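You operate a simulated robot arm through the tools that you are given. There is no shell and no other tool. Be economical: measure what you need, move in short steps, check, and stop when the job is done.

Carry out the task below with a simulated robot arm. There is one attempt and no reset: what you move stays moved.

JOB
Unbolt the blue chuck jaw with the green T-key and lay the jaw in the blue tray.
Fine: loosen both square bolts and put the key back.

The check looks at the end state, three seconds after you hand in, the way a careful person would. Anything else that was tipped, shoved, dropped, spilled or broken makes it a failure.

ROBOT AND FRAMES
A 6-joint arm with a two-finger parallel gripper, fixed in place. Base frame: the origin is at the foot of the arm, x ahead of it, y to its left, z up; the work surface is at about z = 0. Units: m, degrees, N and s.
With the tool pointing down near the work surface it reaches from about 0.14 to 0.58 m from the base axis. Its first joint turns from -66.0 to 66.0 degrees. Payload 2.1 kg.
Tool frame: the origin (TCP) lies between the finger pads and is the grasp point; the fingertips stand 0.03 m ahead of it; z points along the fingers, y is the line along which they close. Largest opening 0.094 m; finger width 0.028, thickness 0.01; the body of the gripper, 0.05 by 0.096 m, starts 0.055 m behind the TCP.
Orientation is that of the tool frame in the base frame, as a unit quaternion [w, x, y, z]. With the fingers straight down and closing along the base's y, the tool's x points along the base's -x, its y along +y and its z along -z.

CONTROLS
- The arm moves only by the tool play_rows. Its argument "series" is a list of rows, each an object of numbers (a shift or turn left out is 0, a gripper value left out holds the last): "fingers": the closure, from 0 (fully open) to 1 (shut); "x", "y", "z": the shift along the base's x, y, z in units of 300 mm (1.0 is 300 mm); "rx", "ry", "rz": the turn, a rotation vector about the base's x, y, z in units of 90 degrees (1.0 is 90 degrees). In form: [{"fingers": .., "x": .., "y": .., "z": .., "rx": .., "ry": .., "rz": ..}, ...]. A call has 1 to 20 rows; each row is the pose to reach, as a shift and turn from the pose commanded when the call began. A call with a number of a shift or a turn outside -1 to 1 is refused whole. Each row takes 0.2 s and may step no farther than 0.05 m and 8.6 degrees from the row before; otherwise, or with a gripper value out of range, the whole call is refused. Where a pose cannot be reached the arm comes as near as it can. A force on the tool above 70 N (or 10 N above the force at the start of the call, whichever is more), or a blocked arm, ends the call early, and 0.2 s more pass. Each finger travels about 0.072 m/s and halts on what it meets, pressing with about 42 N; the grip force reading is that of the motor and also rises with nothing between the fingers. The clock runs only during rows and for 0.2 s after the last one: add rows that repeat a pose to give the fingers time. The reply holds the time, the measured pose of the TCP, the force on the tool along the base axes, the opening and the grip force, in the units named above and with some noise, with the torque about the TCP (base axes, N m) and any sound that the robot's microphone picked up, and new pictures: "pictures" is both (left out), scene, wrist or none.
- Cameras (640 x 400 px; columns grow to the right, rows downward): "scene" is fixed at [0.04, -0.3577, 0.4979]; the picture's right is [0.91, -0.42, 0.00], its down [-0.19, -0.41, -0.89] and it looks along [0.38, 0.81, -0.45] (base axes); focal length 301 px, centre (320, 200). "wrist" rides on the gripper at [0.076, 0.014, -0.103] in the tool frame; the picture's right is [-0.18, 0.98, 0.00], its down [-0.75, -0.14, -0.64] and it looks along [-0.63, -0.12, 0.77] (tool axes); focal length 243 px, centre (320, 200). There is no depth. A picture from a camera that has moved, and an enlarged one, comes with that camera's place and axes in the base frame and with its lens.
- close_up(camera, box): a new picture of the part [left, top, right, bottom] of that camera's present view, enlarged. The clock stands still meanwhile.
- sign_off(): hands the job in; it is judged then, once.

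Work in short steps. Places have to be worked out from the pictures, the camera data and where the tool is seen: move nearer, look again, correct. Check each grasp and each placing, and mend what went wrong. You have 120 turns and 200 pictures in all, those below and enlarged ones among them. Open the gripper and draw the arm clear of the work before you hand the job in, unless the task says otherwise; then end with one line.

The tools are called after "Call:" by a JSON object that holds its "api" and its "payload". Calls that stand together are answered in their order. play_rows: Moves the arm, as the interface text tells. Its arguments: {"type":"object","properties":{"series":{"type":"array","items":{"type":"object","properties":{"fingers":{"type":"number"},"x":{"type":"number"},"y":{"type":"number"},"z":{"type":"number"},"rx":{"type":"number"},"ry":{"type":"number"},"rz":{"type":"number"}}}},"pictures":{"type":"string","enum":["both","scene","wrist","none"]}},"required":["series"]} The other tools are called the same way: close_up (camera, box) takes an enlarged picture of a part of a camera's view; sign_off () hands the job in.

At the start:

```text
time: 0.0
position: [0.2167, 0.155, 0.3825]
tool_rot: [0.001, -0.001, 1.0, 0.001]
contact_force: [-1.1, 0.9, 0.4]
ft_torque: [0.01, -0.03, 0.0]
finger_gap: 0.0937
grasp_force: 0.1
```

scene: 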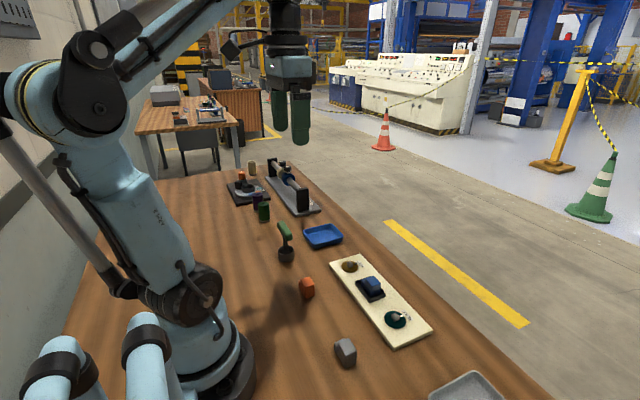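
wrist: 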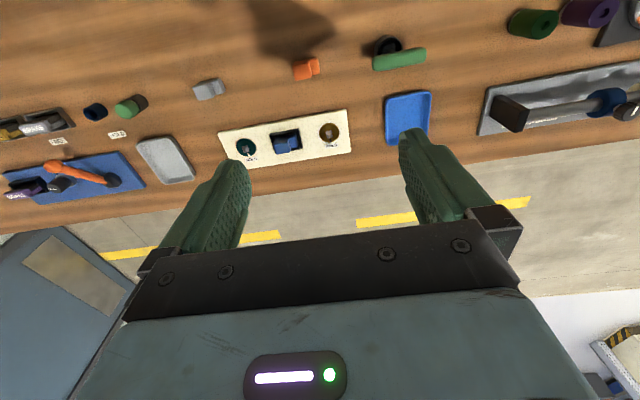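

The scene shows a cream board with a blue block in the middle, a green T-key standing in a dark holder, and a blue tray. I'll enlarge the views to understand the parts.

Call:
{"api": "close_up", "payload": {"camera": "scene", "box": [320, 240, 440, 350]}}

Call:
{"api": "close_up", "payload": {"camera": "scene", "box": [220, 150, 350, 270]}}

Call:
{"api": "close_up", "payload": {"camera": "wrist", "box": [200, 30, 460, 190]}}

```text
3.64 times, centred on (380, 295) of scene
camera zoom: at [0.04, -0.3577, 0.4979], right [0.91, -0.42, 0.0], down [-0.19, -0.41, -0.89], along [0.38, 0.81, -0.45], focal length 1094 px, centre (102, -146)
```

zoom: 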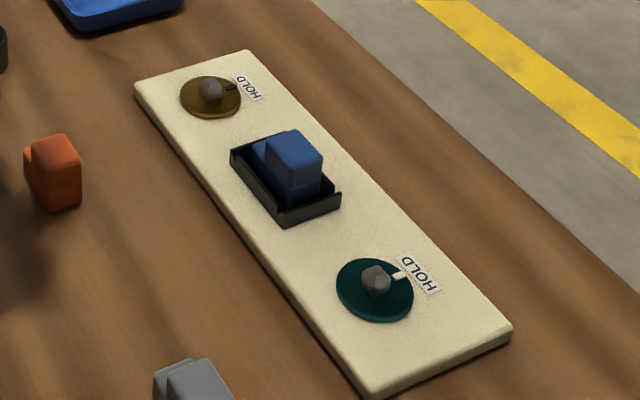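

```text
3.33 times, centred on (285, 210) of scene
camera zoom: at [0.04, -0.3577, 0.4979], right [0.91, -0.42, 0.0], down [-0.19, -0.41, -0.89], along [0.38, 0.81, -0.45], focal length 1003 px, centre (437, 167)
```

zoom: 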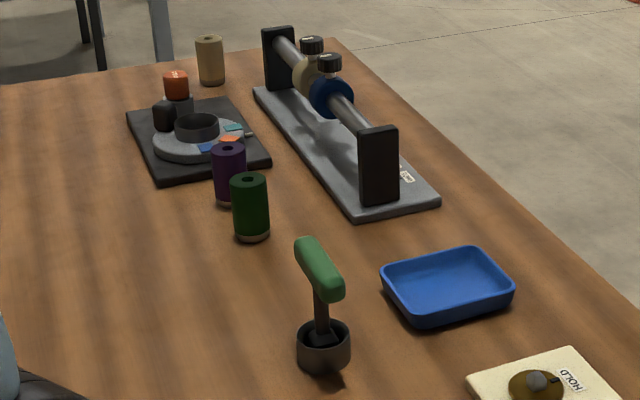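

```text
2.46 times, centred on (330, 110) of wrist
camera zoom: at [0.1419, 0.1698, 0.4846], right [0.18, 0.98, 0.0], down [0.75, -0.14, 0.64], along [0.63, -0.12, -0.77], focal length 597 px, centre (295, 422)
```

zoom: 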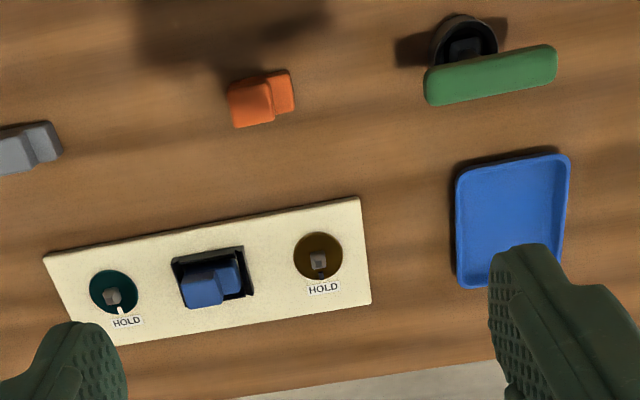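

The key stands at about (0.226, 0.262) with its handle along y near z≈0.11. The bolts are near (0.358, 0.148) and (0.358, -0.030), with the jaw between them. I'll move lower for a closer look at the board.

Call:
{"api": "play_rows", "payload": {"series": [{"y": -0.1, "z": -0.1}, {"y": -0.2, "z": -0.2}, {"y": -0.3, "z": -0.3}, {"x": 0.0, "y": -0.32, "z": -0.4}, {"x": 0.0, "y": -0.32, "z": -0.5}, {"x": 0.0, "y": -0.32, "z": -0.5}], "pictures": "wrist"}}

```text
time: 1.4
position: [0.2162, 0.0598, 0.2332]
tool_rot: [0.0, -0.002, 1.0, 0.001]
contact_force: [-0.1, 0.7, 1.2]
ft_torque: [-0.01, 0.02, 0.01]
finger_gap: 0.094
grasp_force: 0.1
camera wrist: at [0.1411, 0.074, 0.3349], right [0.18, 0.98, 0.0], down [0.75, -0.14, 0.64], along [0.63, -0.12, -0.77], focal length 243 px, centre (320, 200)
```

wrist: 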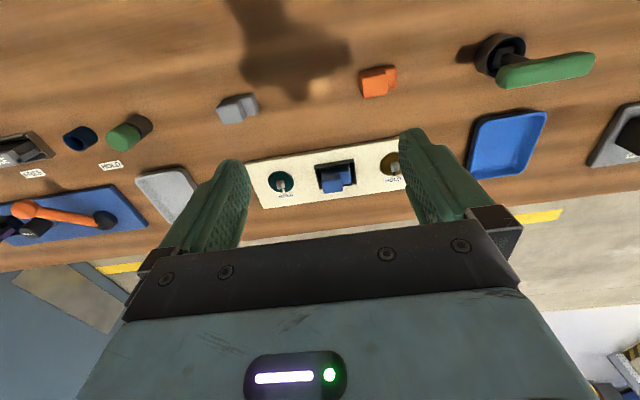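

Call:
{"api": "close_up", "payload": {"camera": "wrist", "box": [245, 130, 415, 220]}}

Call:
{"api": "close_up", "payload": {"camera": "wrist", "box": [460, 20, 620, 120]}}

```text
3.76 times, centred on (330, 175) of wrist
camera zoom: at [0.1411, 0.074, 0.3349], right [0.18, 0.98, 0.0], down [0.75, -0.14, 0.64], along [0.63, -0.12, -0.77], focal length 913 px, centre (282, 294)
```

zoom: 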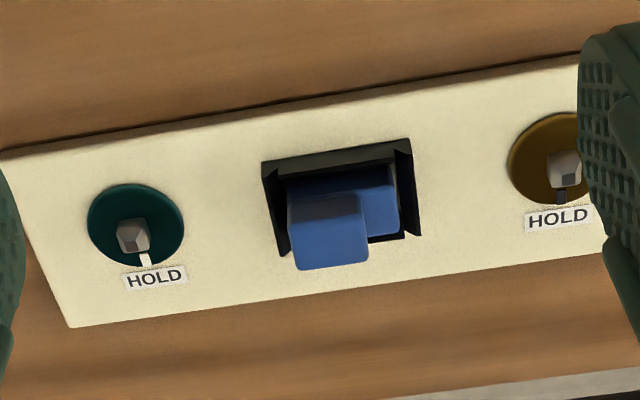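

```text
4.00 times, centred on (540, 70) of wrist
camera zoom: at [0.1411, 0.074, 0.3349], right [0.18, 0.98, 0.0], down [0.75, -0.14, 0.64], along [0.63, -0.12, -0.77], focal length 970 px, centre (-560, 720)
```

zoom: 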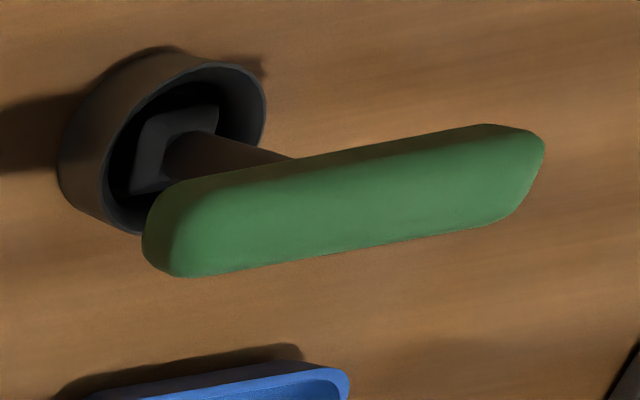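

The bolts sit at about (0.352, -0.029) and (0.351, 0.148), both with the tick at HOLD. Next I move above the key, yawing -90° so the fingers close across the handle along x.

Call:
{"api": "play_rows", "payload": {"series": [{"rz": -0.09, "y": 0.06, "x": 0.003}, {"rz": -0.18, "y": 0.12, "x": 0.006}, {"rz": -0.27, "y": 0.18, "x": 0.01}, {"rz": -0.36, "y": 0.24, "x": 0.013}, {"rz": -0.45, "y": 0.3, "x": 0.016}, {"rz": -0.54, "y": 0.36, "x": 0.02}, {"rz": -0.63, "y": 0.42, "x": 0.023}, {"rz": -0.72, "y": 0.48, "x": 0.026}, {"rz": -0.81, "y": 0.54, "x": 0.03}, {"rz": -0.9, "y": 0.6, "x": 0.033}, {"rz": -0.99, "y": 0.66, "x": 0.033}, {"rz": -1.0, "y": 0.674, "x": 0.033}, {"rz": -1.0, "y": 0.674, "x": 0.033, "z": -0.1}, {"rz": -1.0, "y": 0.674, "x": 0.033, "z": -0.1}]}}

```text
time: 4.4
position: [0.2253, 0.2619, 0.203]
tool_rot: [0.0, 0.707, 0.707, 0.0]
contact_force: [-0.8, -0.7, 0.8]
ft_torque: [0.0, 0.0, -0.03]
finger_gap: 0.094
grasp_force: 0.0
camera wrist: at [0.2417, 0.3383, 0.3049], right [0.98, -0.18, 0.0], down [-0.14, -0.75, 0.64], along [-0.12, -0.63, -0.77], focal length 243 px, centre (320, 200)
```

scene: 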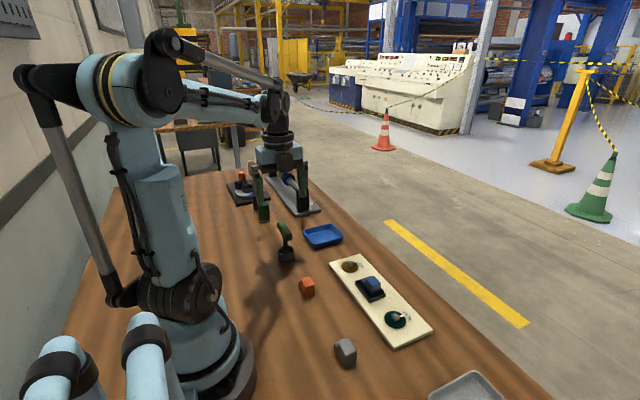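
wrist: 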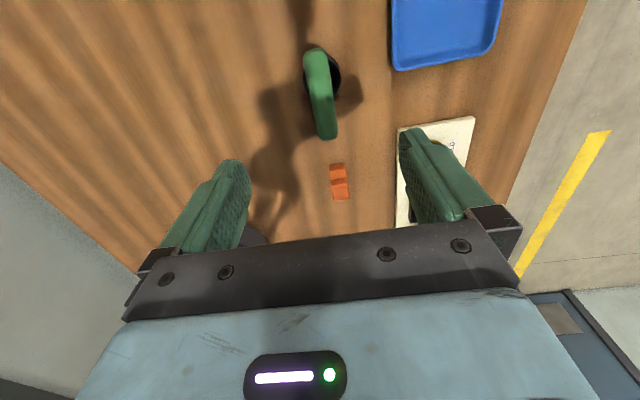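

The handle appears between the fingers, at x≈0.226–0.231 and y≈0.27. I'll lower in two steps and check centring.

Call:
{"api": "play_rows", "payload": {"series": [{"z": -0.1, "y": 0.01, "x": 0.005}, {"z": -0.2, "y": 0.02, "x": 0.01}, {"z": -0.27, "y": 0.02, "x": 0.01}, {"z": -0.27, "y": 0.02, "x": 0.01}]}}

Call:
{"api": "close_up", "payload": {"camera": "scene", "box": [220, 170, 340, 270]}}

```text
time: 5.4
position: [0.2296, 0.2683, 0.1217]
tool_rot: [0.0, 0.706, 0.708, 0.001]
contact_force: [-0.5, -0.2, 0.8]
ft_torque: [0.01, 0.03, 0.0]
finger_gap: 0.0942
grasp_force: 0.2
camera wrist: at [0.2449, 0.3447, 0.2232], right [0.98, -0.18, 0.0], down [-0.14, -0.75, 0.64], along [-0.12, -0.63, -0.77], focal length 243 px, centre (320, 200)
```

scene: 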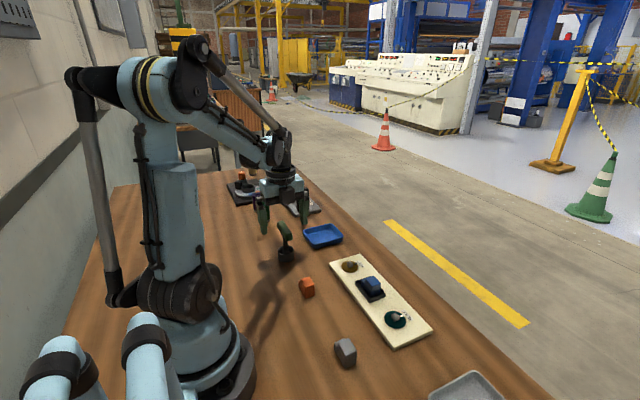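
wrist: 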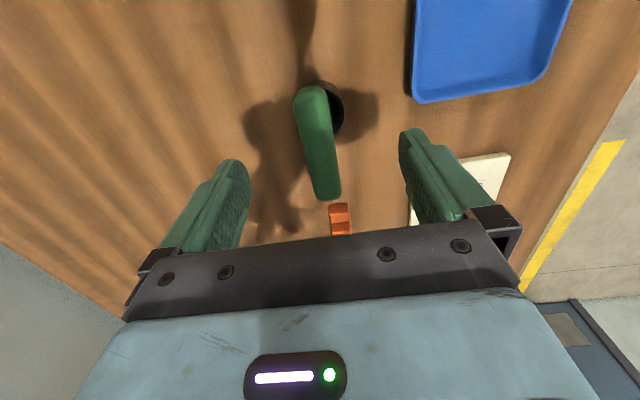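

```text
4.00 times, centred on (280, 220) of scene
camera zoom: at [0.04, -0.3577, 0.4979], right [0.91, -0.42, 0.0], down [-0.19, -0.41, -0.89], along [0.38, 0.81, -0.45], focal length 1204 px, centre (480, 120)
```

zoom: 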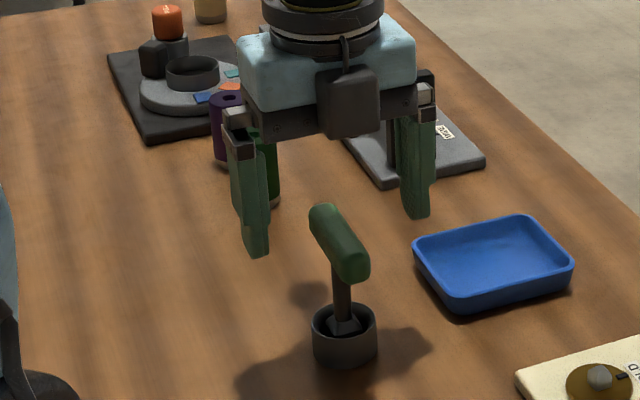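

The tool straddles the handle nicely; I estimate the handle centre at (0.232, 0.271, 0.086). I'll go down there and close.

Call:
{"api": "play_rows", "payload": {"series": [{"z": -0.06, "x": 0.0073, "y": 0.012, "fingers": 0}, {"z": -0.118, "x": 0.0073, "y": 0.012, "fingers": 0}, {"z": -0.118, "x": 0.0073, "y": 0.012, "fingers": 0.4}, {"z": -0.118, "x": 0.0073, "y": 0.012, "fingers": 0.6}, {"z": -0.118, "x": 0.0073, "y": 0.012, "fingers": 0.7}]}}

Call:
{"api": "close_up", "payload": {"camera": "scene", "box": [220, 170, 340, 270]}}

```text
time: 6.6
position: [0.2334, 0.2711, 0.0864]
tool_rot: [0.0, 0.706, 0.708, 0.001]
contact_force: [-0.5, -0.4, -0.3]
ft_torque: [-0.03, -0.01, -0.01]
finger_gap: 0.0283
grasp_force: 0.1
camera wrist: at [0.2475, 0.3481, 0.1883], right [0.98, -0.18, 0.0], down [-0.14, -0.75, 0.64], along [-0.12, -0.63, -0.77], focal length 243 px, centre (320, 200)
```

scene: 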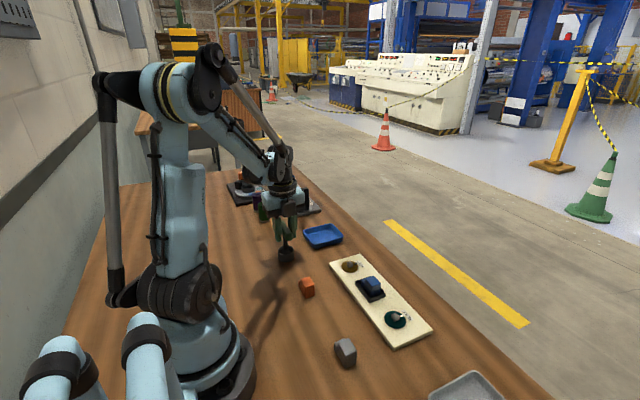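
wrist: 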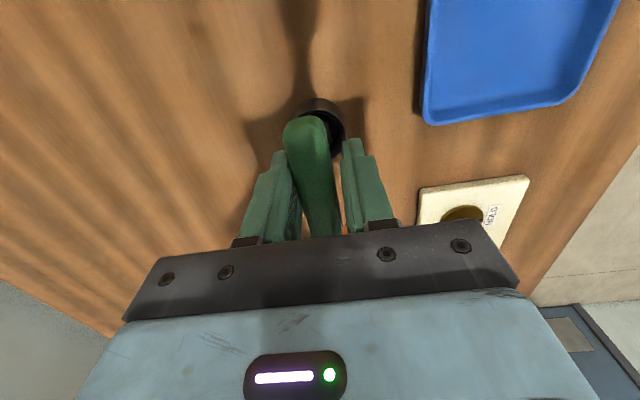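

```text
4.00 times, centred on (280, 220) of scene
camera zoom: at [0.04, -0.3577, 0.4979], right [0.91, -0.42, 0.0], down [-0.19, -0.41, -0.89], along [0.38, 0.81, -0.45], focal length 1204 px, centre (480, 120)
```

zoom: 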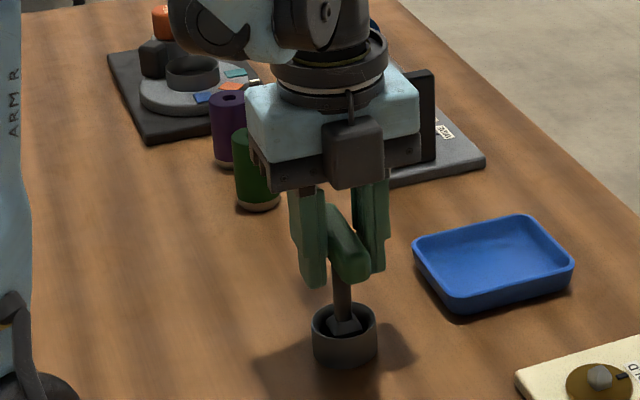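

The fingers are well around the handle with a gap of 28 mm. I close fully to grip.

Call:
{"api": "play_rows", "payload": {"series": [{"fingers": 0.78}, {"fingers": 0.85}, {"fingers": 1.0}, {"fingers": 1.0}, {"fingers": 1.0}]}}

Call:
{"api": "close_up", "payload": {"camera": "scene", "box": [220, 170, 340, 270]}}

```text
time: 7.8
position: [0.2317, 0.2719, 0.0869]
tool_rot: [0.0, 0.706, 0.708, 0.001]
contact_force: [-0.5, 0.5, 0.4]
ft_torque: [-0.01, 0.01, 0.02]
finger_gap: 0.0236
grasp_force: 41.8
camera wrist: at [0.2475, 0.3481, 0.1884], right [0.98, -0.18, 0.0], down [-0.14, -0.75, 0.64], along [-0.12, -0.63, -0.77], focal length 243 px, centre (320, 200)
```

scene: 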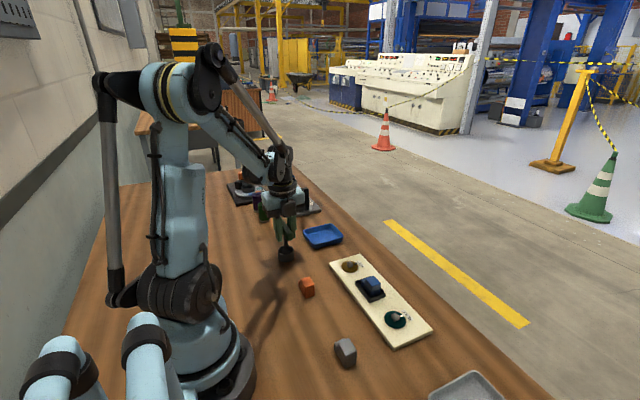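
wrist: 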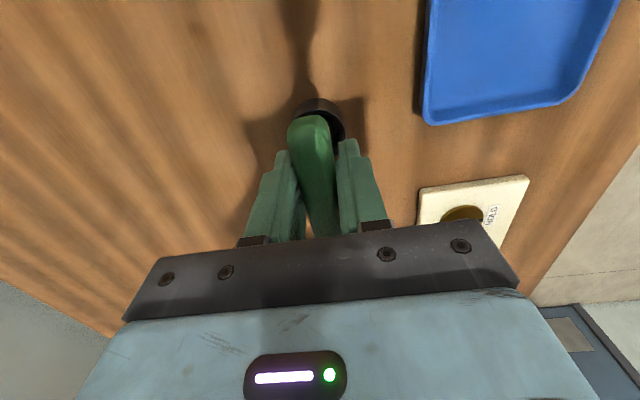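

```text
4.00 times, centred on (280, 220) of scene
camera zoom: at [0.04, -0.3577, 0.4979], right [0.91, -0.42, 0.0], down [-0.19, -0.41, -0.89], along [0.38, 0.81, -0.45], focal length 1204 px, centre (480, 120)
```

zoom: 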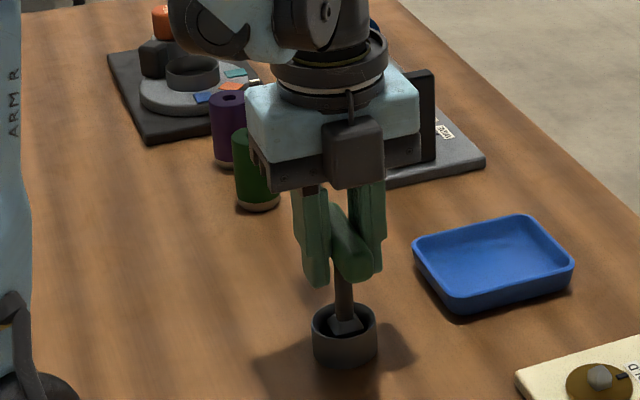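

Gripped at 24 mm with full force. I lift straight up and check that the key comes along.

Call:
{"api": "play_rows", "payload": {"series": [{"z": 0.03}, {"z": 0.06}, {"z": 0.12}, {"z": 0.2}, {"z": 0.3}, {"z": 0.35}, {"z": 0.35}]}}

Call:
{"api": "close_up", "payload": {"camera": "scene", "box": [220, 130, 340, 270]}}

```text
time: 9.4
position: [0.2309, 0.2723, 0.1908]
tool_rot: [0.001, 0.706, 0.708, 0.0]
contact_force: [0.0, -0.3, -1.4]
ft_torque: [0.02, -0.01, 0.03]
finger_gap: 0.0238
grasp_force: 41.8
camera wrist: at [0.2469, 0.3479, 0.2936], right [0.98, -0.18, 0.0], down [-0.14, -0.75, 0.64], along [-0.12, -0.63, -0.77], focal length 243 px, centre (320, 200)
```

scene: 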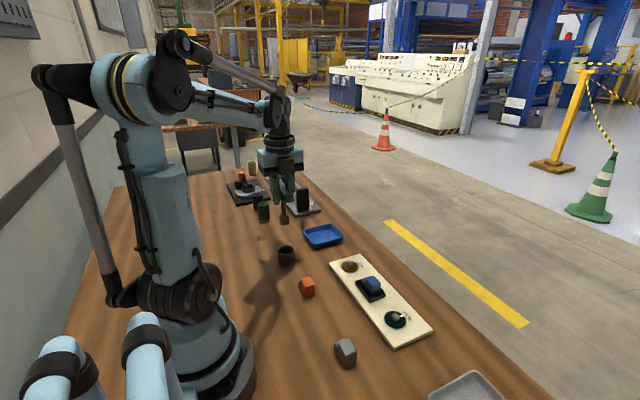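
wrist: 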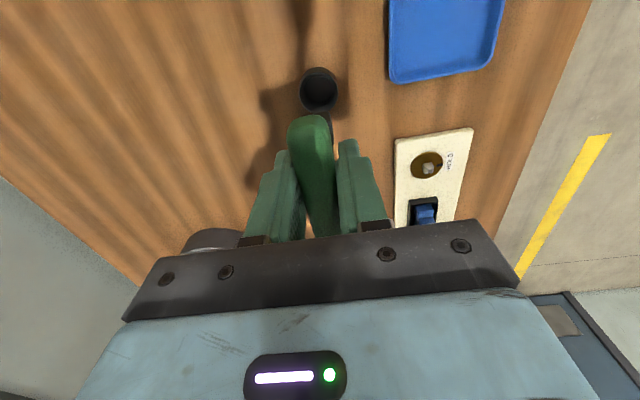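

```text
2.86 times, centred on (280, 200) of scene
camera zoom: at [0.04, -0.3577, 0.4979], right [0.91, -0.42, 0.0], down [-0.19, -0.41, -0.89], along [0.38, 0.81, -0.45], focal length 860 px, centre (434, 200)
```

zoom: 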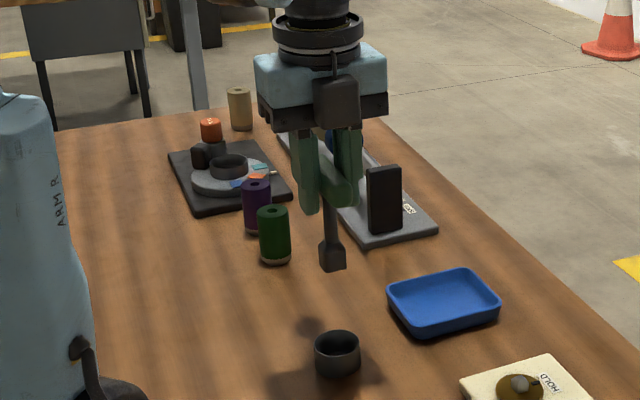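

The key is held vertically; its tip is about 87 mm below the TCP and the stem about 5 mm to −y of it. I carry it above bolt A (brown), at roughly (0.354, 0.148), staying high.

Call:
{"api": "play_rows", "payload": {"series": [{"x": 0.08, "y": -0.08}, {"x": 0.16, "y": -0.16}, {"x": 0.24, "y": -0.24}, {"x": 0.32, "y": -0.32}, {"x": 0.41, "y": -0.4}, {"x": 0.41, "y": -0.4, "z": -0.1}, {"x": 0.41, "y": -0.4, "z": -0.1}, {"x": 0.41, "y": -0.4, "z": -0.1}]}}

Call:
{"api": "close_up", "payload": {"camera": "scene", "box": [300, 180, 420, 290]}}

Call:
{"api": "close_up", "payload": {"camera": "wrist", "box": [260, 50, 380, 150]}}

```text
time: 11.2
position: [0.3549, 0.1518, 0.1612]
tool_rot: [0.0, 0.707, 0.707, 0.001]
contact_force: [0.3, -0.2, -1.7]
ft_torque: [-0.01, 0.02, 0.01]
finger_gap: 0.024
grasp_force: 41.7
camera wrist: at [0.3707, 0.2285, 0.2628], right [0.98, -0.18, 0.0], down [-0.14, -0.75, 0.64], along [-0.12, -0.63, -0.77], focal length 243 px, centre (320, 200)
```

scene: 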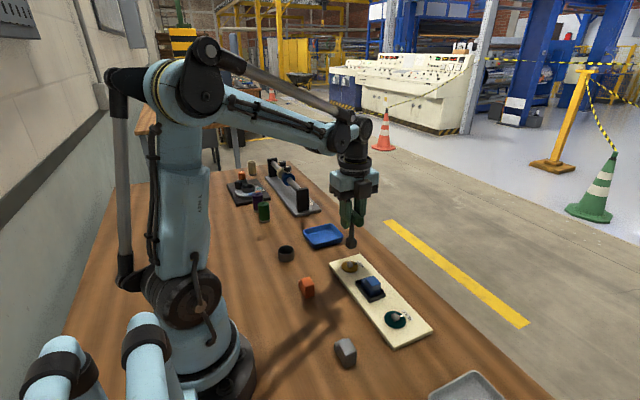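
wrist: 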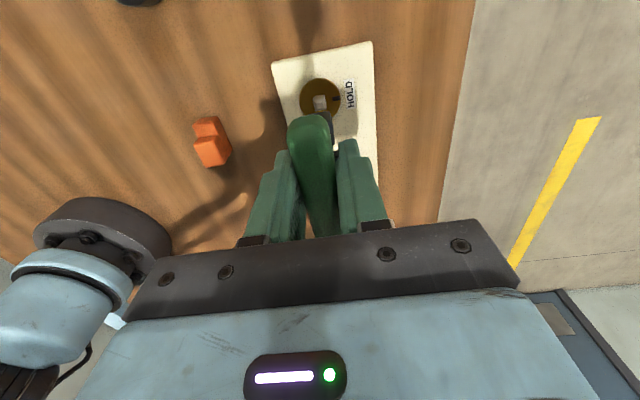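

```text
3.64 times, centred on (360, 235) of scene
camera zoom: at [0.04, -0.3577, 0.4979], right [0.91, -0.42, 0.0], down [-0.19, -0.41, -0.89], along [0.38, 0.81, -0.45], focal length 1094 px, centre (174, 73)
```

zoom: 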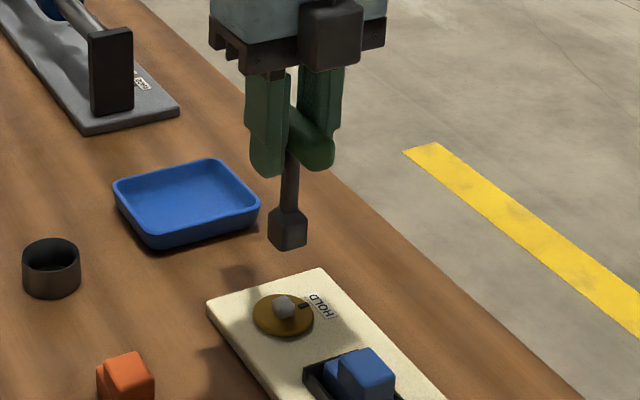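

```text
4.00 times, centred on (320, 100) of wrist
camera zoom: at [0.3707, 0.2285, 0.2628], right [0.98, -0.18, 0.0], down [-0.14, -0.75, 0.64], along [-0.12, -0.63, -0.77], focal length 970 px, centre (320, 600)
```

zoom: 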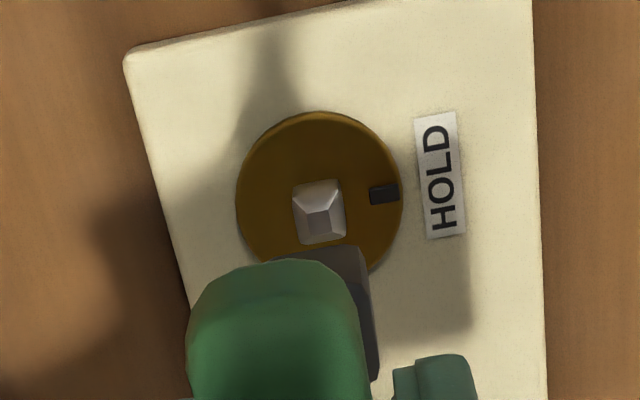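

Bolt and socket are both square to the base axes. Triangulating puts the tip within ~1–2 mm of the bolt, whose top is at z≈0.033. I lower to just above it with a small correction and look again.

Call:
{"api": "play_rows", "payload": {"series": [{"x": -0.003, "y": 0.005, "z": -0.05}, {"x": -0.003, "y": 0.005, "z": -0.1}, {"x": -0.003, "y": 0.005, "z": -0.115}, {"x": -0.003, "y": 0.005, "z": -0.115}], "pictures": "none"}}

Call:
{"api": "close_up", "payload": {"camera": "scene", "box": [325, 220, 385, 280]}}

Call:
{"api": "close_up", "payload": {"camera": "wrist", "box": [260, 50, 380, 150]}}

```text
time: 12.2
position: [0.354, 0.152, 0.1279]
tool_rot: [0.001, 0.706, 0.708, 0.001]
contact_force: [-0.2, 0.5, -1.6]
ft_torque: [0.02, -0.01, -0.01]
finger_gap: 0.0239
grasp_force: 42.2
```

```text
6.67 times, centred on (355, 250) of scene
camera zoom: at [0.04, -0.3577, 0.4979], right [0.91, -0.42, 0.0], down [-0.19, -0.41, -0.89], along [0.38, 0.81, -0.45], focal length 2006 px, centre (87, -133)
```

zoom: 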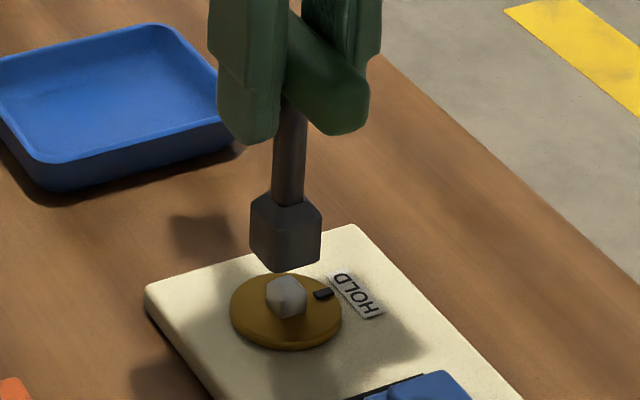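

```text
4.00 times, centred on (320, 100) of wrist
camera zoom: at [0.3694, 0.2292, 0.2283], right [0.98, -0.18, 0.0], down [-0.14, -0.75, 0.64], along [-0.12, -0.63, -0.77], focal length 970 px, centre (320, 600)
```

zoom: 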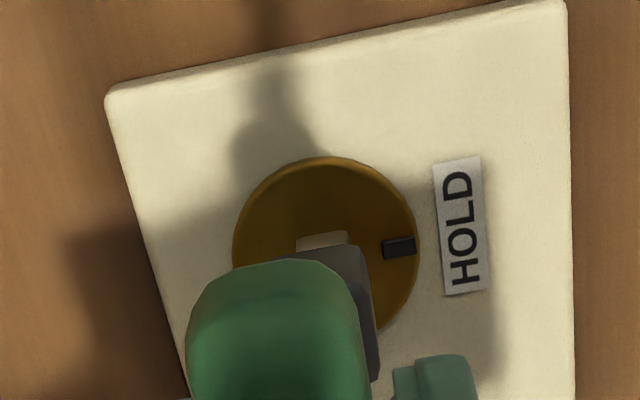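

The tip looks slightly off toward −x (about 1–2 mm). I'll enlarge further to judge.

Call:
{"api": "close_up", "payload": {"camera": "scene", "box": [345, 243, 375, 275]}}

Call:
{"api": "close_up", "payload": {"camera": "wrist", "box": [305, 95, 365, 135]}}

```text
12.50 times, centred on (360, 259) of scene
camera zoom: at [0.04, -0.3577, 0.4979], right [0.91, -0.42, 0.0], down [-0.19, -0.41, -0.89], along [0.38, 0.81, -0.45], focal length 3761 px, centre (-180, -538)
```

zoom: 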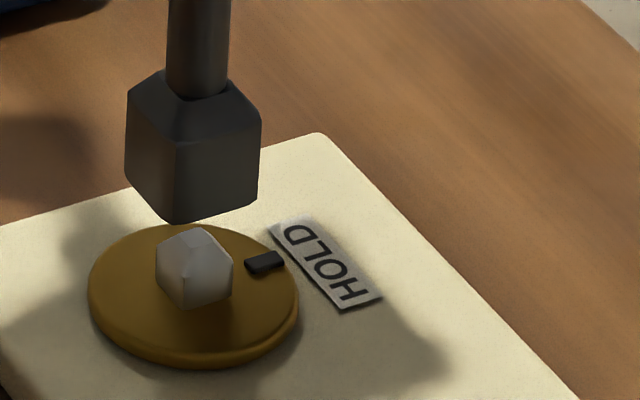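

```text
10.00 times, centred on (335, 115) of wrist
camera zoom: at [0.3694, 0.2292, 0.2283], right [0.98, -0.18, 0.0], down [-0.14, -0.75, 0.64], along [-0.12, -0.63, -0.77], focal length 2426 px, centre (170, 1050)
```

zoom: 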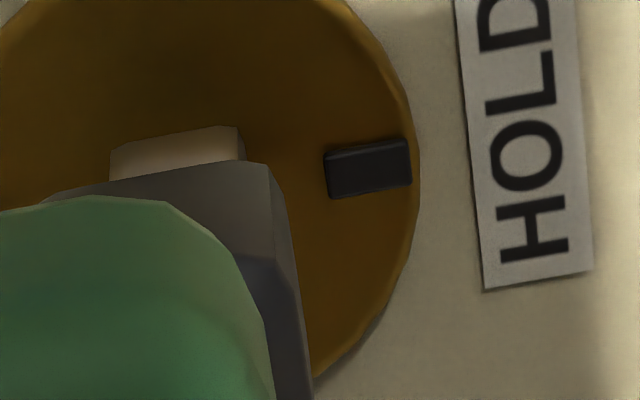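

The offset reads about dx≈+1.4 mm, dy≈−1 mm. I correct this and lower to near the bolt top.

Call:
{"api": "play_rows", "payload": {"series": [{"x": 0.0047, "y": -0.0033}, {"x": 0.0047, "y": -0.0033, "z": -0.02}, {"x": 0.0047, "y": -0.0033, "z": -0.035}, {"x": 0.0047, "y": -0.0033, "z": -0.035}], "pictures": "none"}}

Call:
{"api": "close_up", "payload": {"camera": "scene", "box": [345, 243, 375, 275]}}

Call:
{"api": "close_up", "payload": {"camera": "wrist", "box": [305, 95, 365, 135]}}

```text
time: 13.2
position: [0.3554, 0.1513, 0.116]
tool_rot: [0.0, 0.707, 0.708, 0.001]
contact_force: [-0.1, -0.1, -2.0]
ft_torque: [0.02, 0.0, 0.01]
finger_gap: 0.0237
grasp_force: 42.0
```

```text
12.50 times, centred on (360, 259) of scene
camera zoom: at [0.04, -0.3577, 0.4979], right [0.91, -0.42, 0.0], down [-0.19, -0.41, -0.89], along [0.38, 0.81, -0.45], focal length 3761 px, centre (-180, -538)
```

zoom: 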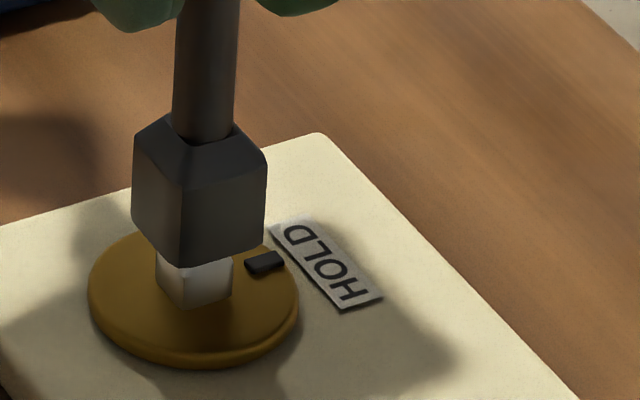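

```text
10.00 times, centred on (335, 115) of wrist
camera zoom: at [0.3707, 0.2284, 0.2179], right [0.98, -0.18, 0.0], down [-0.14, -0.75, 0.64], along [-0.12, -0.63, -0.77], focal length 2426 px, centre (170, 1050)
```

zoom: 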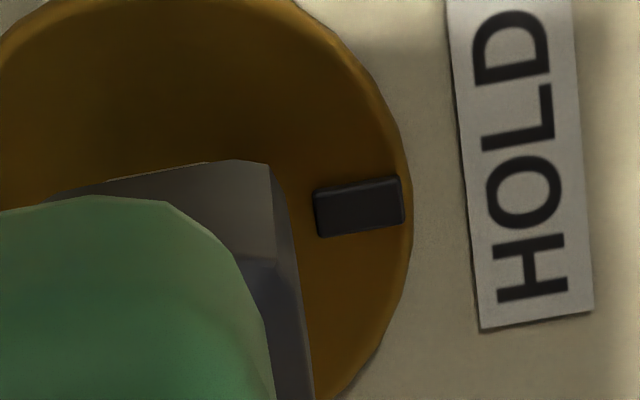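

Now aligned in the image with no contact yet. I lower slowly in small steps watching the force.

Call:
{"api": "play_rows", "payload": {"series": [{"z": -0.006}, {"z": -0.012}, {"z": -0.018}, {"z": -0.024}, {"z": -0.024}], "pictures": "none"}}

Call:
{"api": "close_up", "payload": {"camera": "scene", "box": [345, 243, 375, 275]}}

```text
time: 14.4
position: [0.3549, 0.1516, 0.1101]
tool_rot: [0.0, 0.707, 0.707, 0.001]
contact_force: [0.0, -0.1, -1.2]
ft_torque: [0.01, 0.02, 0.0]
finger_gap: 0.0237
grasp_force: 42.5
```

```text
12.50 times, centred on (360, 259) of scene
camera zoom: at [0.04, -0.3577, 0.4979], right [0.91, -0.42, 0.0], down [-0.19, -0.41, -0.89], along [0.38, 0.81, -0.45], focal length 3761 px, centre (-180, -538)
```

zoom: 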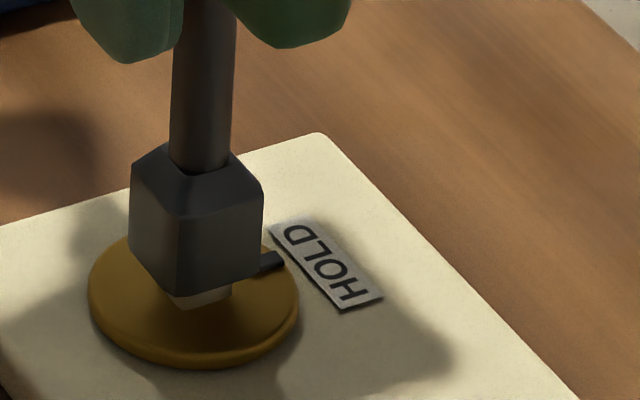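

The socket has slid over the bolt without force. A few more millimetres down.

Call:
{"api": "play_rows", "payload": {"series": [{"z": -0.006}, {"z": -0.012}, {"z": -0.016}, {"z": -0.016}], "pictures": "none"}}

Call:
{"api": "close_up", "payload": {"camera": "scene", "box": [345, 243, 375, 275]}}

```text
time: 15.4
position: [0.3555, 0.1526, 0.1045]
tool_rot: [0.0, 0.706, 0.708, 0.001]
contact_force: [0.3, -1.0, -0.9]
ft_torque: [0.01, 0.01, -0.01]
finger_gap: 0.0239
grasp_force: 42.3
```

```text
12.50 times, centred on (360, 259) of scene
camera zoom: at [0.04, -0.3577, 0.4979], right [0.91, -0.42, 0.0], down [-0.19, -0.41, -0.89], along [0.38, 0.81, -0.45], focal length 3761 px, centre (-180, -538)
```

zoom: 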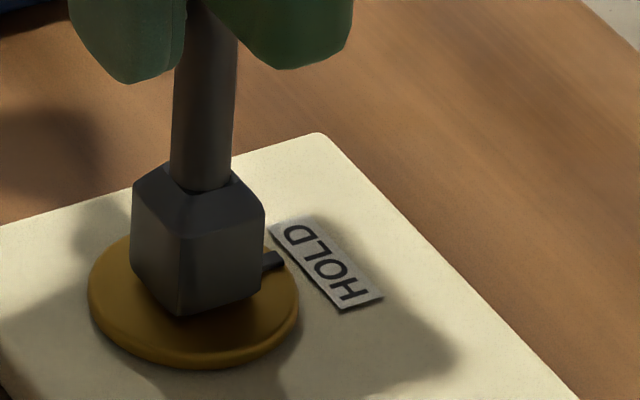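

Seated over the bolt with no side load. I now turn counter-clockwise 24° about the stem axis and read torque and sound.

Call:
{"api": "play_rows", "payload": {"series": [{"rz": 0.0667, "x": -0.0014}, {"rz": 0.1333, "x": -0.0028, "y": -0.0003}, {"rz": 0.2, "x": -0.0041, "y": -0.0007}, {"rz": 0.2667, "x": -0.0054, "y": -0.0012}, {"rz": 0.2667, "x": -0.0054, "y": -0.0012}], "pictures": "none"}}

Call:
{"api": "close_up", "payload": {"camera": "scene", "box": [340, 225, 380, 275]}}

```text
time: 16.6
position: [0.3537, 0.1518, 0.1046]
tool_rot: [0.001, 0.543, 0.84, 0.001]
contact_force: [5.9, -2.5, -2.2]
ft_torque: [-0.3, -0.45, -0.05]
finger_gap: 0.0237
grasp_force: 41.8
```

```text
8.00 times, centred on (360, 250) of scene
camera zoom: at [0.04, -0.3577, 0.4979], right [0.91, -0.42, 0.0], down [-0.19, -0.41, -0.89], along [0.38, 0.81, -0.45], focal length 2407 px, centre (0, -200)
```

zoom: 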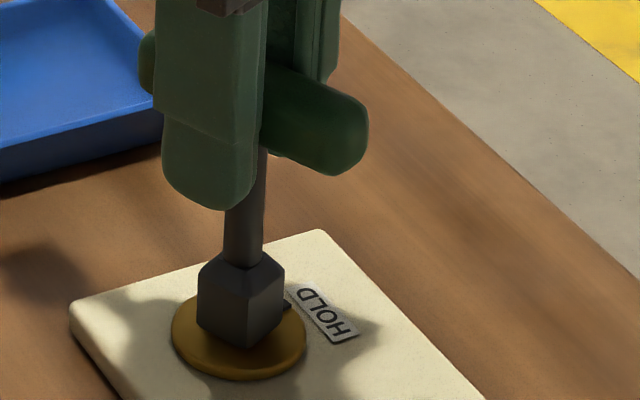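

The key and bolt turn together with little resistance; side force of 6 N says my offset correction was too large. I continue to 48° with less shift.

Call:
{"api": "play_rows", "payload": {"series": [{"rz": 0.0667, "x": 0.0015}, {"rz": 0.1333, "x": 0.003}, {"rz": 0.2, "x": 0.003}, {"rz": 0.2667, "x": 0.003}, {"rz": 0.2667, "x": 0.003}]}}

Call:
{"api": "close_up", "payload": {"camera": "scene", "box": [340, 225, 380, 275]}}

```text
time: 17.8
position: [0.354, 0.1517, 0.1043]
tool_rot: [0.0, 0.357, 0.934, 0.001]
contact_force: [-2.6, -2.5, 1.3]
ft_torque: [-0.27, 0.19, -0.01]
finger_gap: 0.0236
grasp_force: 42.2
camera wrist: at [0.3085, 0.2132, 0.206], right [0.79, 0.61, 0.0], down [0.47, -0.61, 0.64], along [0.39, -0.51, -0.77], focal length 243 px, centre (320, 200)
```

scene: 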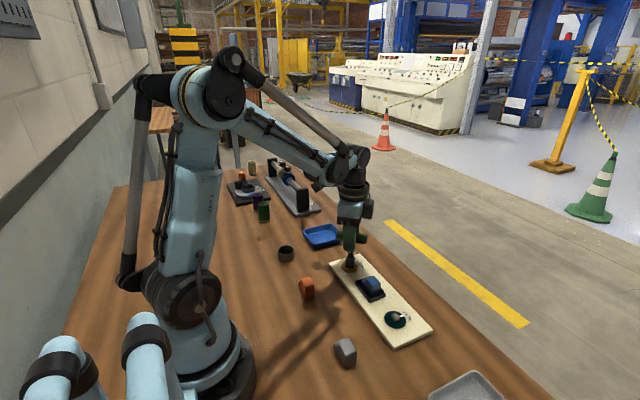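
wrist: 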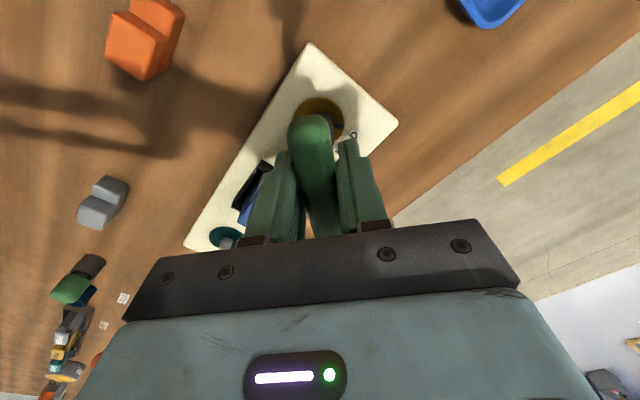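

```text
8.00 times, centred on (360, 250) of scene
camera zoom: at [0.04, -0.3577, 0.4979], right [0.91, -0.42, 0.0], down [-0.19, -0.41, -0.89], along [0.38, 0.81, -0.45], focal length 2407 px, centre (0, -200)
```

zoom: 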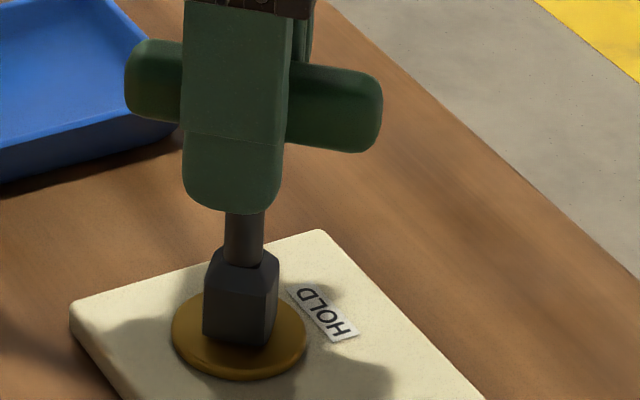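

48° done, low torque. I keep turning to 90°, listening for a click or stop.

Call:
{"api": "play_rows", "payload": {"series": [{"rz": 0.0667, "x": -0.001, "y": -0.002}, {"rz": 0.1333, "x": -0.002, "y": -0.004}, {"rz": 0.2, "x": -0.003, "y": -0.005}, {"rz": 0.2667, "x": -0.003, "y": -0.006}, {"rz": 0.2667, "x": -0.003, "y": -0.006}], "pictures": "none"}}

Call:
{"api": "play_rows", "payload": {"series": [{"rz": 0.0667, "x": 0, "y": -0.003}, {"rz": 0.1333, "x": 0, "y": -0.005}, {"rz": 0.2, "x": 0, "y": -0.006}, {"rz": 0.2, "x": 0, "y": -0.006}], "pictures": "none"}}

Call:
{"api": "close_up", "payload": {"camera": "scene", "box": [340, 225, 390, 285]}}

```text
time: 19.0
position: [0.3529, 0.1497, 0.1042]
tool_rot: [0.001, 0.154, 0.988, 0.002]
contact_force: [-0.6, 5.4, 1.0]
ft_torque: [0.4, 0.14, -0.04]
finger_gap: 0.0239
grasp_force: 42.0
```

```text
time: 20.0
position: [0.3531, 0.1477, 0.1048]
tool_rot: [0.0, 0.0, 1.0, 0.0]
contact_force: [-1.5, 5.9, -3.0]
ft_torque: [0.43, 0.15, 0.03]
finger_gap: 0.0237
grasp_force: 41.7
```

```text
6.67 times, centred on (365, 255) of scene
camera zoom: at [0.04, -0.3577, 0.4979], right [0.91, -0.42, 0.0], down [-0.19, -0.41, -0.89], along [0.38, 0.81, -0.45], focal length 2006 px, centre (20, -167)
```

zoom: 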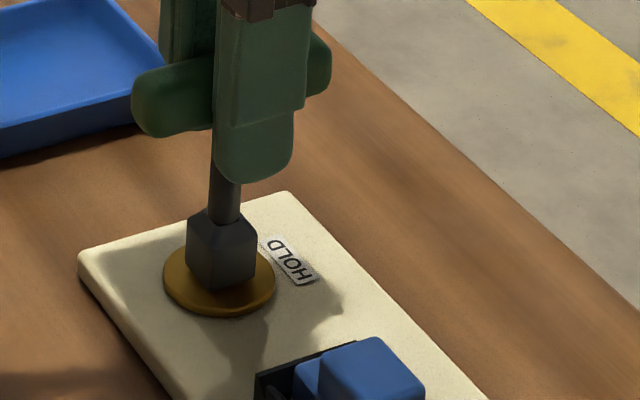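

At 90° with no click or stop. I turn further in steps (relieving the side force) to find whether there's an end stop.

Call:
{"api": "play_rows", "payload": {"series": [{"rz": 0.0667, "x": 0.002, "y": 0.003}, {"rz": 0.1333, "x": 0.002, "y": 0.003}, {"rz": 0.2, "x": 0.002, "y": 0.003}, {"rz": 0.2667, "x": 0.003, "y": 0.003}, {"rz": 0.3333, "x": 0.003, "y": 0.003}, {"rz": 0.3333, "x": 0.003, "y": 0.003}]}}

Call:
{"api": "close_up", "payload": {"camera": "scene", "box": [340, 225, 390, 285]}}

```text
time: 21.4
position: [0.3545, 0.1492, 0.1036]
tool_rot: [-0.001, -0.26, 0.966, 0.001]
contact_force: [-1.9, -0.8, -6.4]
ft_torque: [-0.07, 0.18, -0.95]
finger_gap: 0.0241
grasp_force: 41.7
camera wrist: at [0.2829, 0.1229, 0.2062], right [-0.33, 0.94, 0.0], down [0.72, 0.25, 0.64], along [0.6, 0.22, -0.77], focal length 243 px, centre (320, 200)
```

scene: 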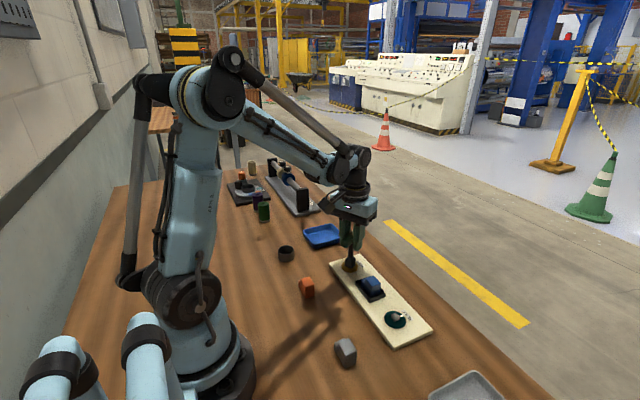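
wrist: 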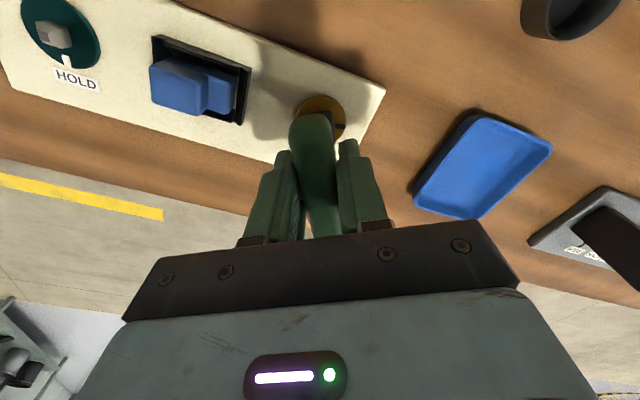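

```text
6.67 times, centred on (365, 255) of scene
camera zoom: at [0.04, -0.3577, 0.4979], right [0.91, -0.42, 0.0], down [-0.19, -0.41, -0.89], along [0.38, 0.81, -0.45], focal length 2006 px, centre (20, -167)
```

zoom: 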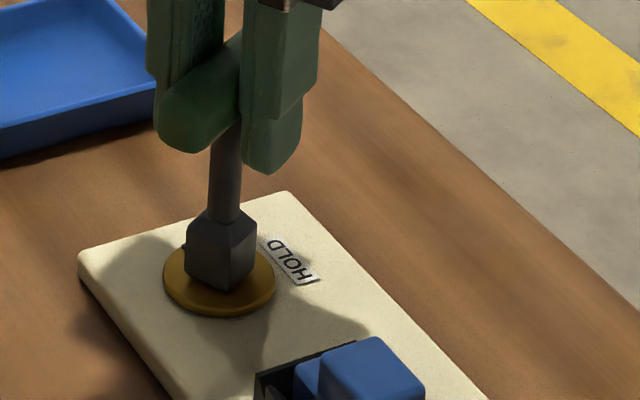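

Torque of −0.95 N·m now: the bolt has hit its end stop at roughly 115–120°. I back off 6° to relieve it and lift the key to see the bolt.

Call:
{"api": "play_rows", "payload": {"series": [{"rz": -0.05}, {"rz": -0.06}, {"rz": -0.06, "z": 0.03}, {"rz": -0.06, "z": 0.06}, {"rz": -0.06, "z": 0.1}, {"rz": -0.06, "z": 0.16}, {"rz": -0.06, "z": 0.16}]}}

Call:
{"api": "close_up", "payload": {"camera": "scene", "box": [335, 215, 395, 285]}}

Call:
{"api": "close_up", "payload": {"camera": "wrist", "box": [260, 50, 380, 150]}}

```text
time: 23.0
position: [0.3543, 0.1488, 0.1527]
tool_rot: [0.0, -0.214, 0.977, 0.0]
contact_force: [0.1, -0.7, -2.7]
ft_torque: [0.05, 0.0, 0.02]
finger_gap: 0.0236
grasp_force: 42.3
camera wrist: at [0.2802, 0.13, 0.2546], right [-0.24, 0.97, 0.0], down [0.74, 0.18, 0.64], along [0.62, 0.16, -0.77], focal length 243 px, centre (320, 200)
```

scene: 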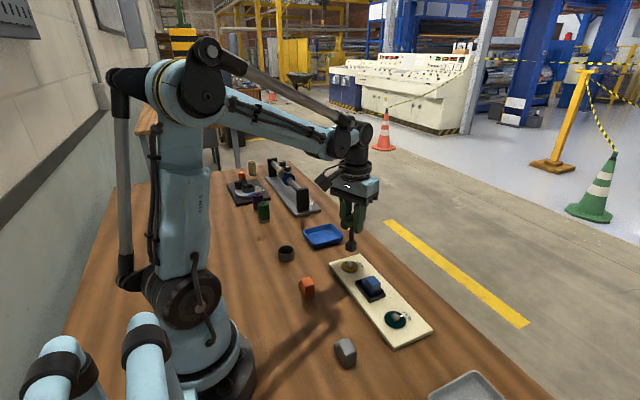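
wrist: 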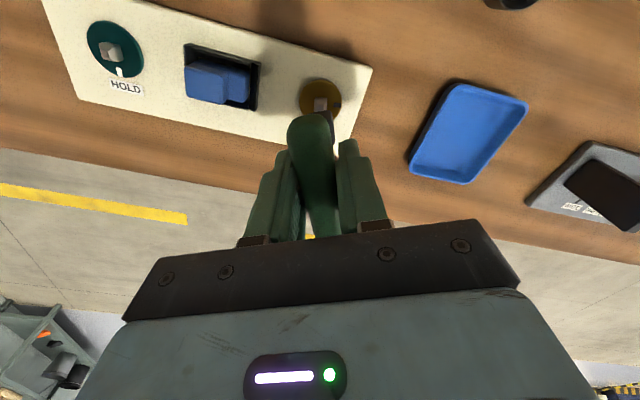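

```text
5.71 times, centred on (365, 250) of scene
camera zoom: at [0.04, -0.3577, 0.4979], right [0.91, -0.42, 0.0], down [-0.19, -0.41, -0.89], along [0.38, 0.81, -0.45], focal length 1719 px, centre (63, -86)
```

zoom: 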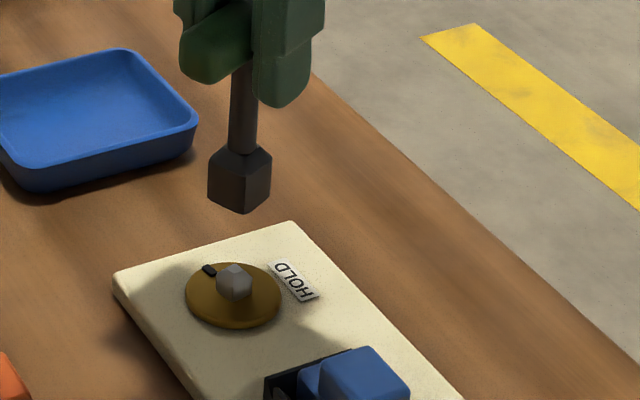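

```text
4.00 times, centred on (320, 100) of wrist
camera zoom: at [0.2802, 0.13, 0.2546], right [-0.24, 0.97, 0.0], down [0.74, 0.18, 0.64], along [0.62, 0.16, -0.77], focal length 970 px, centre (320, 600)
```

zoom: 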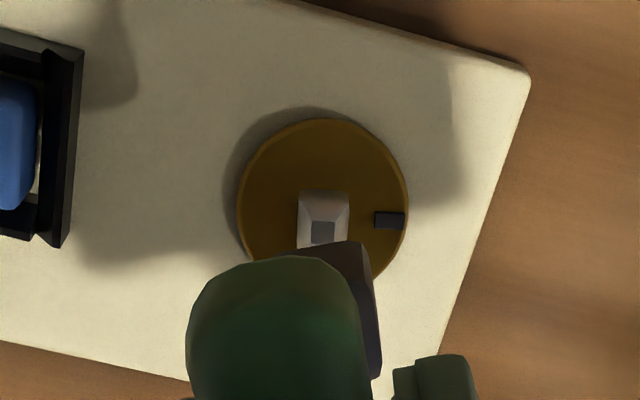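

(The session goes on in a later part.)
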